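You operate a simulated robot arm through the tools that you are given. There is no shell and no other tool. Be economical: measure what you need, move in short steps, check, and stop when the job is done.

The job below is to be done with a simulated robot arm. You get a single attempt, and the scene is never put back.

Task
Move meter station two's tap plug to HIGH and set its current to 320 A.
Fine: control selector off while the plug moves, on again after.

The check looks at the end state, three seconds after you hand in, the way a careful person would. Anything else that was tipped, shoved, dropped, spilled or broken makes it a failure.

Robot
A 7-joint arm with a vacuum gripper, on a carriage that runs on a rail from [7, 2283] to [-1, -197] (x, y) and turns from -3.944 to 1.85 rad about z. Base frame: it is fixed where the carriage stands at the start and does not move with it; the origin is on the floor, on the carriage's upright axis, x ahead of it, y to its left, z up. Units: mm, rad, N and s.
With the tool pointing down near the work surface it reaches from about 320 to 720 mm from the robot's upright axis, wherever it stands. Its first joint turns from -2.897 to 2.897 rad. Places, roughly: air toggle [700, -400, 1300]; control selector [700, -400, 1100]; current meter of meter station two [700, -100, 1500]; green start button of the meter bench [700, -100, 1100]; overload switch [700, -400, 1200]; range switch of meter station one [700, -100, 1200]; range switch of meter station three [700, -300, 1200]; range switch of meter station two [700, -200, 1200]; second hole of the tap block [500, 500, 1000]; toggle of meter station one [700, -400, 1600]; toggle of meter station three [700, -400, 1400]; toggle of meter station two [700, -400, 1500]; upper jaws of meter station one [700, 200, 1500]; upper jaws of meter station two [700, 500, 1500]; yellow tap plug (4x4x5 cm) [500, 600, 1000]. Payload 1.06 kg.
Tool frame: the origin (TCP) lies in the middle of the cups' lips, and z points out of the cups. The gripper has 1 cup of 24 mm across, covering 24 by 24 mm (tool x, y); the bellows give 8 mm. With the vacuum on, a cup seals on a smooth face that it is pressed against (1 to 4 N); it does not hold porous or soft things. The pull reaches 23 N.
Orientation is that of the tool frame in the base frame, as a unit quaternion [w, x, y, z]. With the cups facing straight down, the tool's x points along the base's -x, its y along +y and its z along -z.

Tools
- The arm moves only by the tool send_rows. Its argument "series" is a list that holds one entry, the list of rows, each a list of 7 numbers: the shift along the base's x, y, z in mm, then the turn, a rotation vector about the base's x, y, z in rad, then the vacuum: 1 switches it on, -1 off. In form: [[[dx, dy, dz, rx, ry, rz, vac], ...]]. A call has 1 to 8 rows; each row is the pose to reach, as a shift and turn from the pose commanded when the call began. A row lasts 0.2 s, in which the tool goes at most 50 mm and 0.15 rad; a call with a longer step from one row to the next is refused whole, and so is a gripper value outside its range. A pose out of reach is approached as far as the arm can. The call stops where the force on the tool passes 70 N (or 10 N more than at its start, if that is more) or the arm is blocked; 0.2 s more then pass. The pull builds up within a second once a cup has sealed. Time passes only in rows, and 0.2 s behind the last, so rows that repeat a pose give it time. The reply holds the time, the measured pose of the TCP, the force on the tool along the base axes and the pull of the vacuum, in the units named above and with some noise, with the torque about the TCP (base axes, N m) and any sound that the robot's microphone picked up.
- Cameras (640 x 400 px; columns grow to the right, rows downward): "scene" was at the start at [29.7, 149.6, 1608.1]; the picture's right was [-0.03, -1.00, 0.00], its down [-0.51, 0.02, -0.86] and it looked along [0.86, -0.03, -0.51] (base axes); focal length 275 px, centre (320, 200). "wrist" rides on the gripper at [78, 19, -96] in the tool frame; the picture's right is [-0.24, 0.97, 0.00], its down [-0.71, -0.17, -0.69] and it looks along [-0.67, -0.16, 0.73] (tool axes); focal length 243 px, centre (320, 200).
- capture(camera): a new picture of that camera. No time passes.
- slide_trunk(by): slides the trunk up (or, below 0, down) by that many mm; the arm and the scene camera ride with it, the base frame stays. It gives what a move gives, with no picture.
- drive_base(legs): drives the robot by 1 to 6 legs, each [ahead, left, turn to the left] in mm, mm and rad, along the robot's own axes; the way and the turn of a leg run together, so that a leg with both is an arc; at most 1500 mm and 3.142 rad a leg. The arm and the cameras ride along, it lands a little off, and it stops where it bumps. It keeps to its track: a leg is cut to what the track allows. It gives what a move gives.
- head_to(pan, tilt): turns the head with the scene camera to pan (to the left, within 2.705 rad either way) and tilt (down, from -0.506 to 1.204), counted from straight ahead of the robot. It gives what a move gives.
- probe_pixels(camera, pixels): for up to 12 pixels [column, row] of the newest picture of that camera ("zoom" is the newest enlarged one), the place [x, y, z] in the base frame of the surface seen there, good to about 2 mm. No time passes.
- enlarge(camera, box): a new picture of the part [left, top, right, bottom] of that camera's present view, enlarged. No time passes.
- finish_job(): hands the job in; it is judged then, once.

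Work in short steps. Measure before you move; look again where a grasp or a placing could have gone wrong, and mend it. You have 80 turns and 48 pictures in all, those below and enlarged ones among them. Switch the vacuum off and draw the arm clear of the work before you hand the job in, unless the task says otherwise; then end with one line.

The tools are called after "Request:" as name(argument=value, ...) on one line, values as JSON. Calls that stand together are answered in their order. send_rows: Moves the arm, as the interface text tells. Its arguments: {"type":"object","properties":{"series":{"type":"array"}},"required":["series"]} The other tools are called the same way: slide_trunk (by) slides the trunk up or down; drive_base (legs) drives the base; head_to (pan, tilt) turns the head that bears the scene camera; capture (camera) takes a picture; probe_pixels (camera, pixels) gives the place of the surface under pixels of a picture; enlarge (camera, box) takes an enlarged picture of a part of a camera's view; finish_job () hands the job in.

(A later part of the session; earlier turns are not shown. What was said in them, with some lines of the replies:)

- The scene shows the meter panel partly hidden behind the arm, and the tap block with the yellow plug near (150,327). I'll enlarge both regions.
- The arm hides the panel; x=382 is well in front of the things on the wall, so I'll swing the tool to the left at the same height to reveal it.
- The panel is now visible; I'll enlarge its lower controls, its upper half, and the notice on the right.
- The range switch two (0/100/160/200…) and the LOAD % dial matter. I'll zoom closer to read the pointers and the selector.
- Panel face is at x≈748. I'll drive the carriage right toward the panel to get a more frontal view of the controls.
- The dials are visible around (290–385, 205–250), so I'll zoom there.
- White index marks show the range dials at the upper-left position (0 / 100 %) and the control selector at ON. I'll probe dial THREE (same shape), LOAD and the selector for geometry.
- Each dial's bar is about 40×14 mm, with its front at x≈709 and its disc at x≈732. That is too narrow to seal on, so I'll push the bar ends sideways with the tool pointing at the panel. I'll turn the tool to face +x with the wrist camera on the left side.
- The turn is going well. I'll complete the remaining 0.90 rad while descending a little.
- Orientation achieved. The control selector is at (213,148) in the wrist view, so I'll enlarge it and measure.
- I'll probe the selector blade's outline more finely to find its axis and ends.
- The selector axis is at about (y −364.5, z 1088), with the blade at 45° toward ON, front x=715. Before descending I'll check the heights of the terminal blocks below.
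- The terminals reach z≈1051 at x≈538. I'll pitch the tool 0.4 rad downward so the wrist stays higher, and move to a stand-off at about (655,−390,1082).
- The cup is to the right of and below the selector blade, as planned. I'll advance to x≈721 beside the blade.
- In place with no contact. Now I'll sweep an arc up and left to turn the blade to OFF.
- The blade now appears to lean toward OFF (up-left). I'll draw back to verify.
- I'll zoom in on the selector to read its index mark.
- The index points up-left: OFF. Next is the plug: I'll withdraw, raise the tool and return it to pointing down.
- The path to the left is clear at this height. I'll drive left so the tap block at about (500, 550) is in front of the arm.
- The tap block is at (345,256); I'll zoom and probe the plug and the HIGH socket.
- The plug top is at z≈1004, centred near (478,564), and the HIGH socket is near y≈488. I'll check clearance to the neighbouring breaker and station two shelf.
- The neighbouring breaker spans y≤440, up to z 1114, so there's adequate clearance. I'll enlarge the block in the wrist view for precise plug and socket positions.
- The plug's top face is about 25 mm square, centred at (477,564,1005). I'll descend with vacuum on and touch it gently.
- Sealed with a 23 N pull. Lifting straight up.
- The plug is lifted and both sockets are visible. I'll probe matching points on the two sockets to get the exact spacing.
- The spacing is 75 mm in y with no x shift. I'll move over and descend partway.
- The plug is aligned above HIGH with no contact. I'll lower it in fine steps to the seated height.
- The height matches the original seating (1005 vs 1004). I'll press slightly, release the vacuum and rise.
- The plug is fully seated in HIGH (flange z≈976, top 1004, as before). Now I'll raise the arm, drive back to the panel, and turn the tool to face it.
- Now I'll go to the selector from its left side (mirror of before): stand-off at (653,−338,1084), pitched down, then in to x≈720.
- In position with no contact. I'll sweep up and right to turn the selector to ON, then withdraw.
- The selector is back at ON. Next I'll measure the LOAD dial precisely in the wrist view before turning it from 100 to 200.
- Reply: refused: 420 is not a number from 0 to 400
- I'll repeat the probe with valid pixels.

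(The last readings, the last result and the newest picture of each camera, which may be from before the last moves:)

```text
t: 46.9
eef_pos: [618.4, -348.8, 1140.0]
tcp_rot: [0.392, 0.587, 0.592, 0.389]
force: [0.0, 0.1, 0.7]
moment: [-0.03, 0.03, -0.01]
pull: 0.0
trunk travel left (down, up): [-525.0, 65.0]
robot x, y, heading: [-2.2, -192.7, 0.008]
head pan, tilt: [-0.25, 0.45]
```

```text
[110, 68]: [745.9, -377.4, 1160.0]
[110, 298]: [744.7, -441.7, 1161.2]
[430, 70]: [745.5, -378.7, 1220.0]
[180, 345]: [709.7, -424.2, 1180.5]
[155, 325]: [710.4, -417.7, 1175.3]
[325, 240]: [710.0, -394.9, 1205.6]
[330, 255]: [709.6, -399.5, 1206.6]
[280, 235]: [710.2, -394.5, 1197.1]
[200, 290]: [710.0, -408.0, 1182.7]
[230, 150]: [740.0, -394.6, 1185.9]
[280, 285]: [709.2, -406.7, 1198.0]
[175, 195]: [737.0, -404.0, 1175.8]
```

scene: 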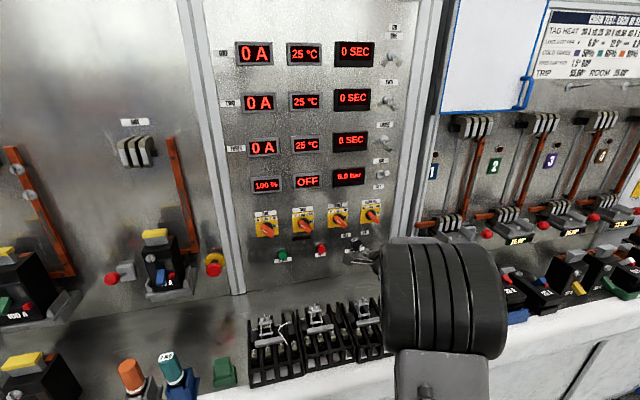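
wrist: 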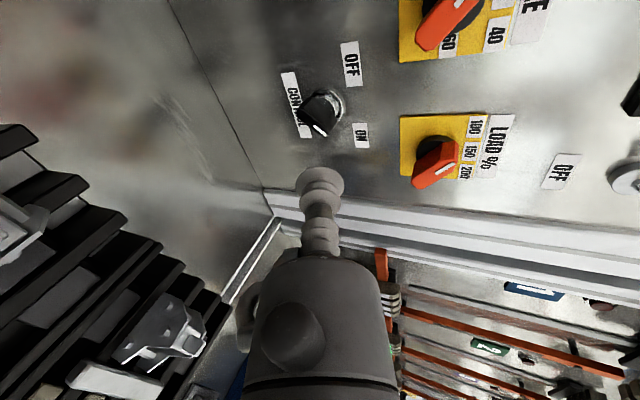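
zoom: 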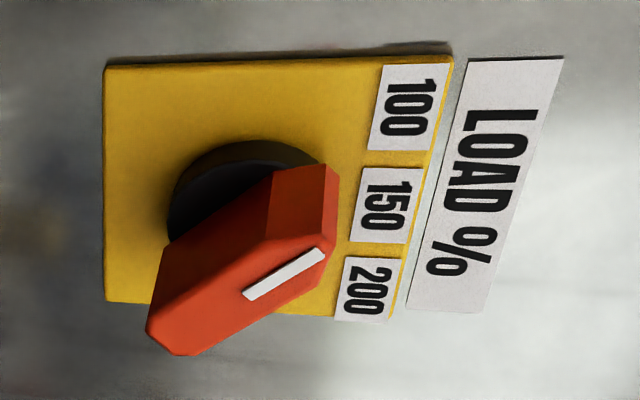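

LOAD dial centre is (−409.5,1191). But HIGH may change the scaling, so I'll do range TWO first and read the meter; enlarge dial TWO in the scene to measure it.

Request:
enlarge(camera="scene", box=[280, 200, 344, 240])

Request:
probe_pixels(camera="zoom", pixels=[[130, 150], [130, 310], [340, 150], [200, 220], [245, 250], [290, 330], [310, 300], [480, 140], [480, 290]])

```text
10.00 times, centred on (312, 220) of scene
```

zoom: 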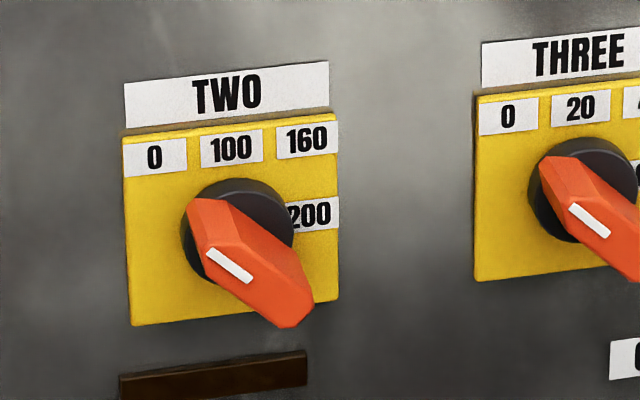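

```text
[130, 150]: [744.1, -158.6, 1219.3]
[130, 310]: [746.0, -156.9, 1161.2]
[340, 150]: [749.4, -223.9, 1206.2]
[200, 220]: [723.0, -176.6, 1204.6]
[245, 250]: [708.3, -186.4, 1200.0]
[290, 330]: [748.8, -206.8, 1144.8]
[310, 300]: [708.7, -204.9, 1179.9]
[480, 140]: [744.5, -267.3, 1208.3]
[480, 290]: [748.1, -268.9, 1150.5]
```

Dial TWO is centred at about (−189.5,1191), pointer at 0. I'll move to its left-lower side and in to x≈720.

Request:
send_rows(series=[[[0, 40, 10, 0, 0, 0, -1], [0, 80, 20, 0, 0, 0, -1], [0, 120, 30, 0, 0, 0, -1], [0, 160, 40, 0, 0, 0, -1], [10, 187, 43, 0, 0, 0, -1], [50, 187, 43, 0, 0, 0, -1], [50, 187, 43, 0, 0, 0, -1]]])

Request:
capture(camera="wrist")

```text
t: 48.5
eef_pos: [668.8, -161.1, 1178.5]
tcp_rot: [0.392, 0.588, 0.592, 0.388]
force: [0.2, -0.3, -0.5]
moment: [0.01, 0.01, 0.04]
pull: 0.1
trunk travel left (down, up): [-525.0, 65.0]
robot x, y, heading: [-2.3, -194.7, 0.008]
head pan, tilt: [-0.25, 0.45]
```

```text
15 pictures are left
```

wrist: 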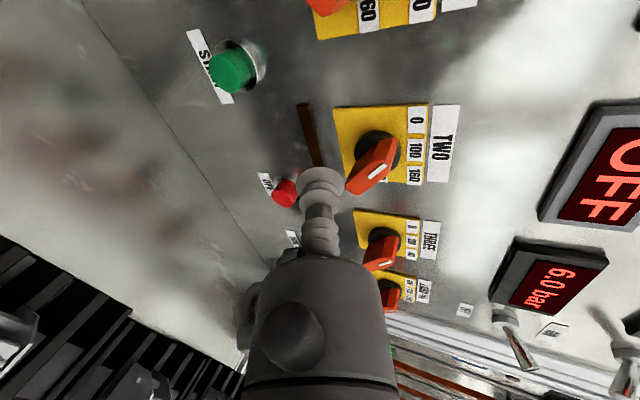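

The cup is lower-left of dial TWO. I'll advance and sweep 90° clockwise up and right, stopping at the 160 position.

Request:
send_rows(series=[[[25, 0, 0, 0, 0, 0, -1], [51, 0, 2, 0, 0, 0, -1], [51, -4, 9, 0, 0, 0, -1], [51, -5, 18, 0, 0, 0, -1], [51, -9, 26, 0, 0, 0, -1], [51, -16, 33, 0, 0, 0, -1], [51, -25, 36, 0, 0, 0, -1], [51, -25, 36, 0, 0, 0, -1]]])

Request:
send_rows(series=[[[-20, 4, 6, 0, 0, 0, -1], [-60, 4, 6, 0, 0, 0, -1], [-100, 14, -14, 0, 0, 0, -1], [-100, 14, -14, 0, 0, 0, -1]]])

Request:
capture(camera="wrist")

Request:
capture(camera="scene")

```text
t: 50.3
eef_pos: [718.1, -187.0, 1217.5]
tcp_rot: [0.392, 0.587, 0.592, 0.389]
force: [-0.3, 1.4, 0.4]
moment: [-0.02, 0.0, 0.01]
pull: 0.0
trunk travel left (down, up): [-525.0, 65.0]
robot x, y, heading: [0.7, -190.6, 0.008]
head pan, tilt: [-0.25, 0.45]
```

```text
t: 51.3
eef_pos: [619.4, -174.9, 1204.5]
tcp_rot: [0.393, 0.587, 0.592, 0.389]
force: [0.6, 0.4, -0.4]
moment: [-0.01, 0.01, -0.01]
pull: 0.1
trunk travel left (down, up): [-525.0, 65.0]
robot x, y, heading: [-2.7, -195.2, 0.008]
head pan, tilt: [-0.25, 0.45]
```

```text
14 pictures are left
```

wrist: 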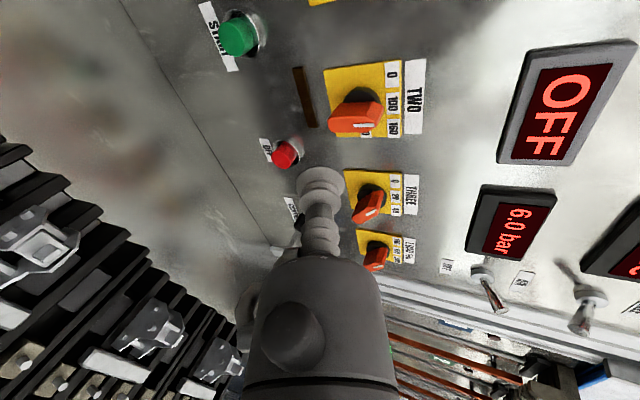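

```text
13 pictures are left
```

scene: 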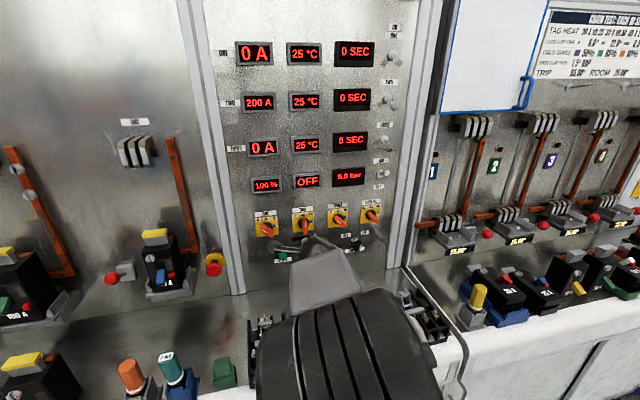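

Meter TWO now reads 200 A with the dial at 100, so HIGH doubles the current and 160 will give 320 A at 100 % load. I'll push the dial one more detent, from upright to 160.

Request:
send_rows(series=[[[40, 13, -5, 0, 0, 0, -1], [80, 13, -5, 0, 0, 0, -1], [102, 13, -5, 0, 0, 0, -1], [102, 5, -2, 0, 0, 0, -1], [102, -1, 3, 0, 0, 0, -1], [102, -8, 7, 0, 0, 0, -1], [102, -14, 9, 0, 0, 0, -1], [102, -14, 9, 0, 0, 0, -1]]])

Request:
send_rows(series=[[[-20, 4, 6, 0, 0, 0, -1], [-60, 4, 6, 0, 0, 0, -1], [-100, 14, 10, 0, 0, 0, -1], [-100, 14, 10, 0, 0, 0, -1]]])

Request:
capture(camera="scene")

```text
t: 53.1
eef_pos: [722.9, -187.7, 1212.6]
tcp_rot: [0.393, 0.587, 0.591, 0.389]
force: [0.0, 0.0, 0.2]
moment: [0.0, 0.02, 0.01]
pull: 0.1
trunk travel left (down, up): [-525.0, 65.0]
robot x, y, heading: [-0.7, -190.7, 0.006]
head pan, tilt: [-0.25, 0.45]
```

```text
t: 54.1
eef_pos: [620.2, -174.7, 1221.3]
tcp_rot: [0.392, 0.587, 0.591, 0.389]
force: [-1.1, -1.1, 0.8]
moment: [0.04, -0.01, -0.02]
pull: 0.0
trunk travel left (down, up): [-525.0, 65.0]
robot x, y, heading: [-2.2, -192.2, 0.006]
head pan, tilt: [-0.25, 0.45]
```

```text
12 pictures are left
```

scene: 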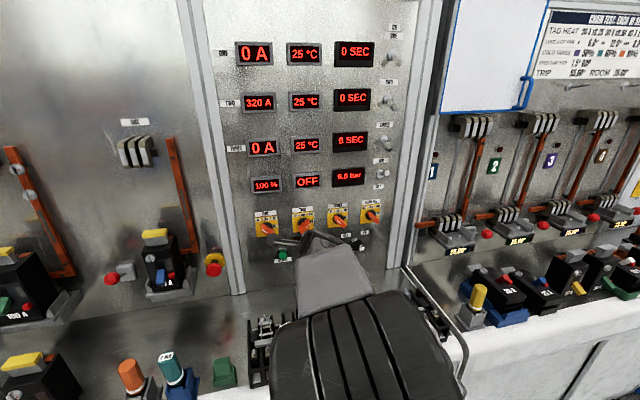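

Meter TWO now reads 320 A. I'll draw the arm clear, then verify the dials, the selector and the meters.

Request:
send_rows(series=[[[-20, 10, 20, 0, -0.067, 0, -1], [-40, 20, 45, 0, -0.134, 0, -1], [-60, 40, 70, 0, -0.2, 0, -1], [-80, 70, 95, 0, -0.267, 0, -1], [-105, 100, 115, 0, -0.334, 0, -1], [-130, 130, 130, 0, -0.4, 0, -1], [-150, 170, 130, 0, -0.4, 0, -1], [-160, 210, 130, 0, -0.4, 0, -1]]])

Request:
enlarge(camera="scene", box=[230, 160, 394, 262])

Request:
enlarge(camera="scene", box=[210, 20, 402, 140])

```text
t: 55.9
eef_pos: [499.1, -54.3, 1353.8]
tcp_rot: [0.551, 0.544, 0.449, 0.446]
force: [0.3, -0.3, 0.3]
moment: [-0.03, 0.01, 0.03]
pull: 0.0
trunk travel left (down, up): [-525.0, 65.0]
robot x, y, heading: [1.5, -195.8, 0.004]
head pan, tilt: [-0.25, 0.45]
stopped in row 8: the arm was blocked; the commanded pose is now the measured one
```

```text
3.90 times, centred on (312, 211) of scene
```

zoom: 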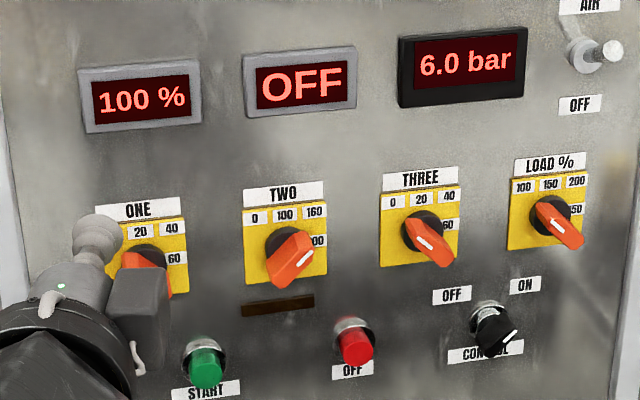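

```text
3.33 times, centred on (306, 80) of scene
```

zoom: 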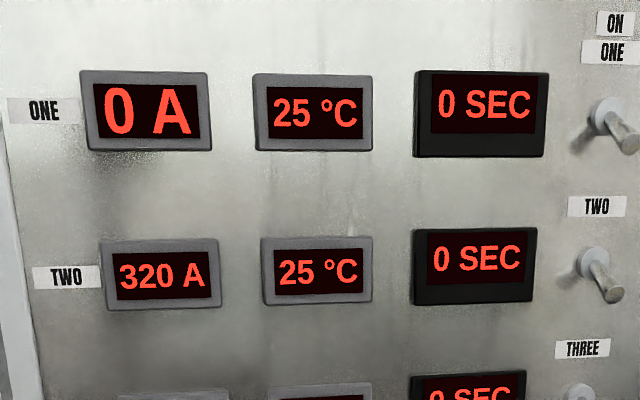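

All settings read correctly: 320 A, selector ON, dial TWO at 160. The arm reported a block in row 8 with no force, so I'll check the surroundings.

Request:
capture(camera="scene")

Request:
capture(camera="wrist")

```text
9 pictures are left
```

scene: 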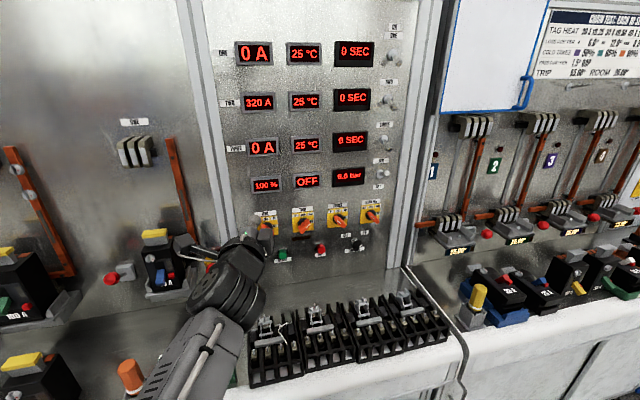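

```text
8 pictures are left
```

wrist: 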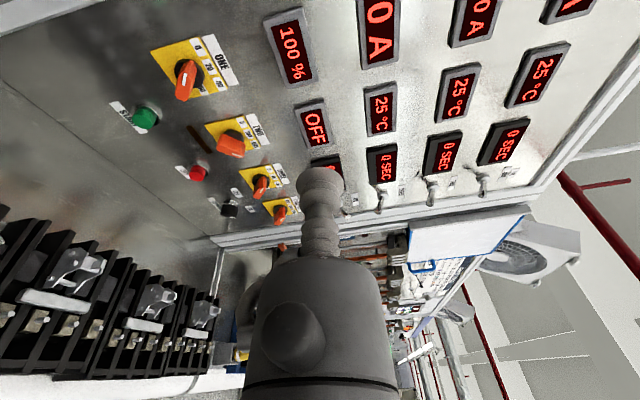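

The tool is in free air, so this is likely a joint limit. The forearm hides the teal object, so I'll back off up and right and look again.

Request:
send_rows(series=[[[0, -30, 10, 0, 0, 0, -1], [0, -65, 10, 0, 0, 0, -1], [-20, -100, 10, 0, 0, 0, -1], [-40, -130, 10, 0, 0, 0, -1], [-60, -160, 10, 0, 0, 0, -1]]])

Request:
head_to(pan=0.15, tilt=0.55)

Request:
capture(camera="scene")

```text
t: 57.1
eef_pos: [438.5, -212.5, 1363.4]
tcp_rot: [0.551, 0.543, 0.45, 0.447]
force: [0.4, -0.2, 0.0]
moment: [0.0, -0.02, -0.03]
pull: 0.1
trunk travel left (down, up): [-525.0, 65.0]
robot x, y, heading: [-2.0, -194.7, 0.005]
head pan, tilt: [-0.25, 0.45]
```

```text
t: 58.0
eef_pos: [436.7, -212.3, 1362.9]
tcp_rot: [0.551, 0.543, 0.45, 0.446]
force: [-0.8, 0.1, 0.5]
moment: [-0.02, 0.02, 0.03]
pull: 0.2
trunk travel left (down, up): [-525.0, 65.0]
robot x, y, heading: [-0.2, -195.6, 0.004]
head pan, tilt: [0.15, 0.55]
```

```text
7 pictures are left
```

scene: 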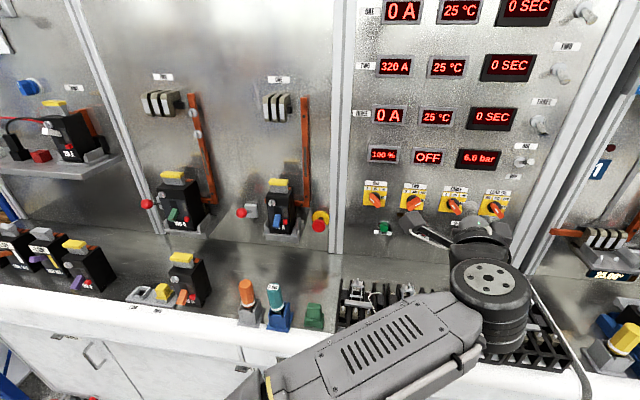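

Everything stands upright and undisturbed. The plug is in HIGH, the selector is ON, meter TWO reads 320 A, and the arm is clear with the vacuum off. Handing in.

Request:
finish_job()

```text
The job is handed in.
```

Station two's tap plug is in HIGH and its meter reads 320 A (range dial at 160, load left at 100 %). The control selector was off while the plug moved and is back on. The arm once stopped short while drawing back, with no force on the tool, and pictures afterwards showed nothing disturbed.
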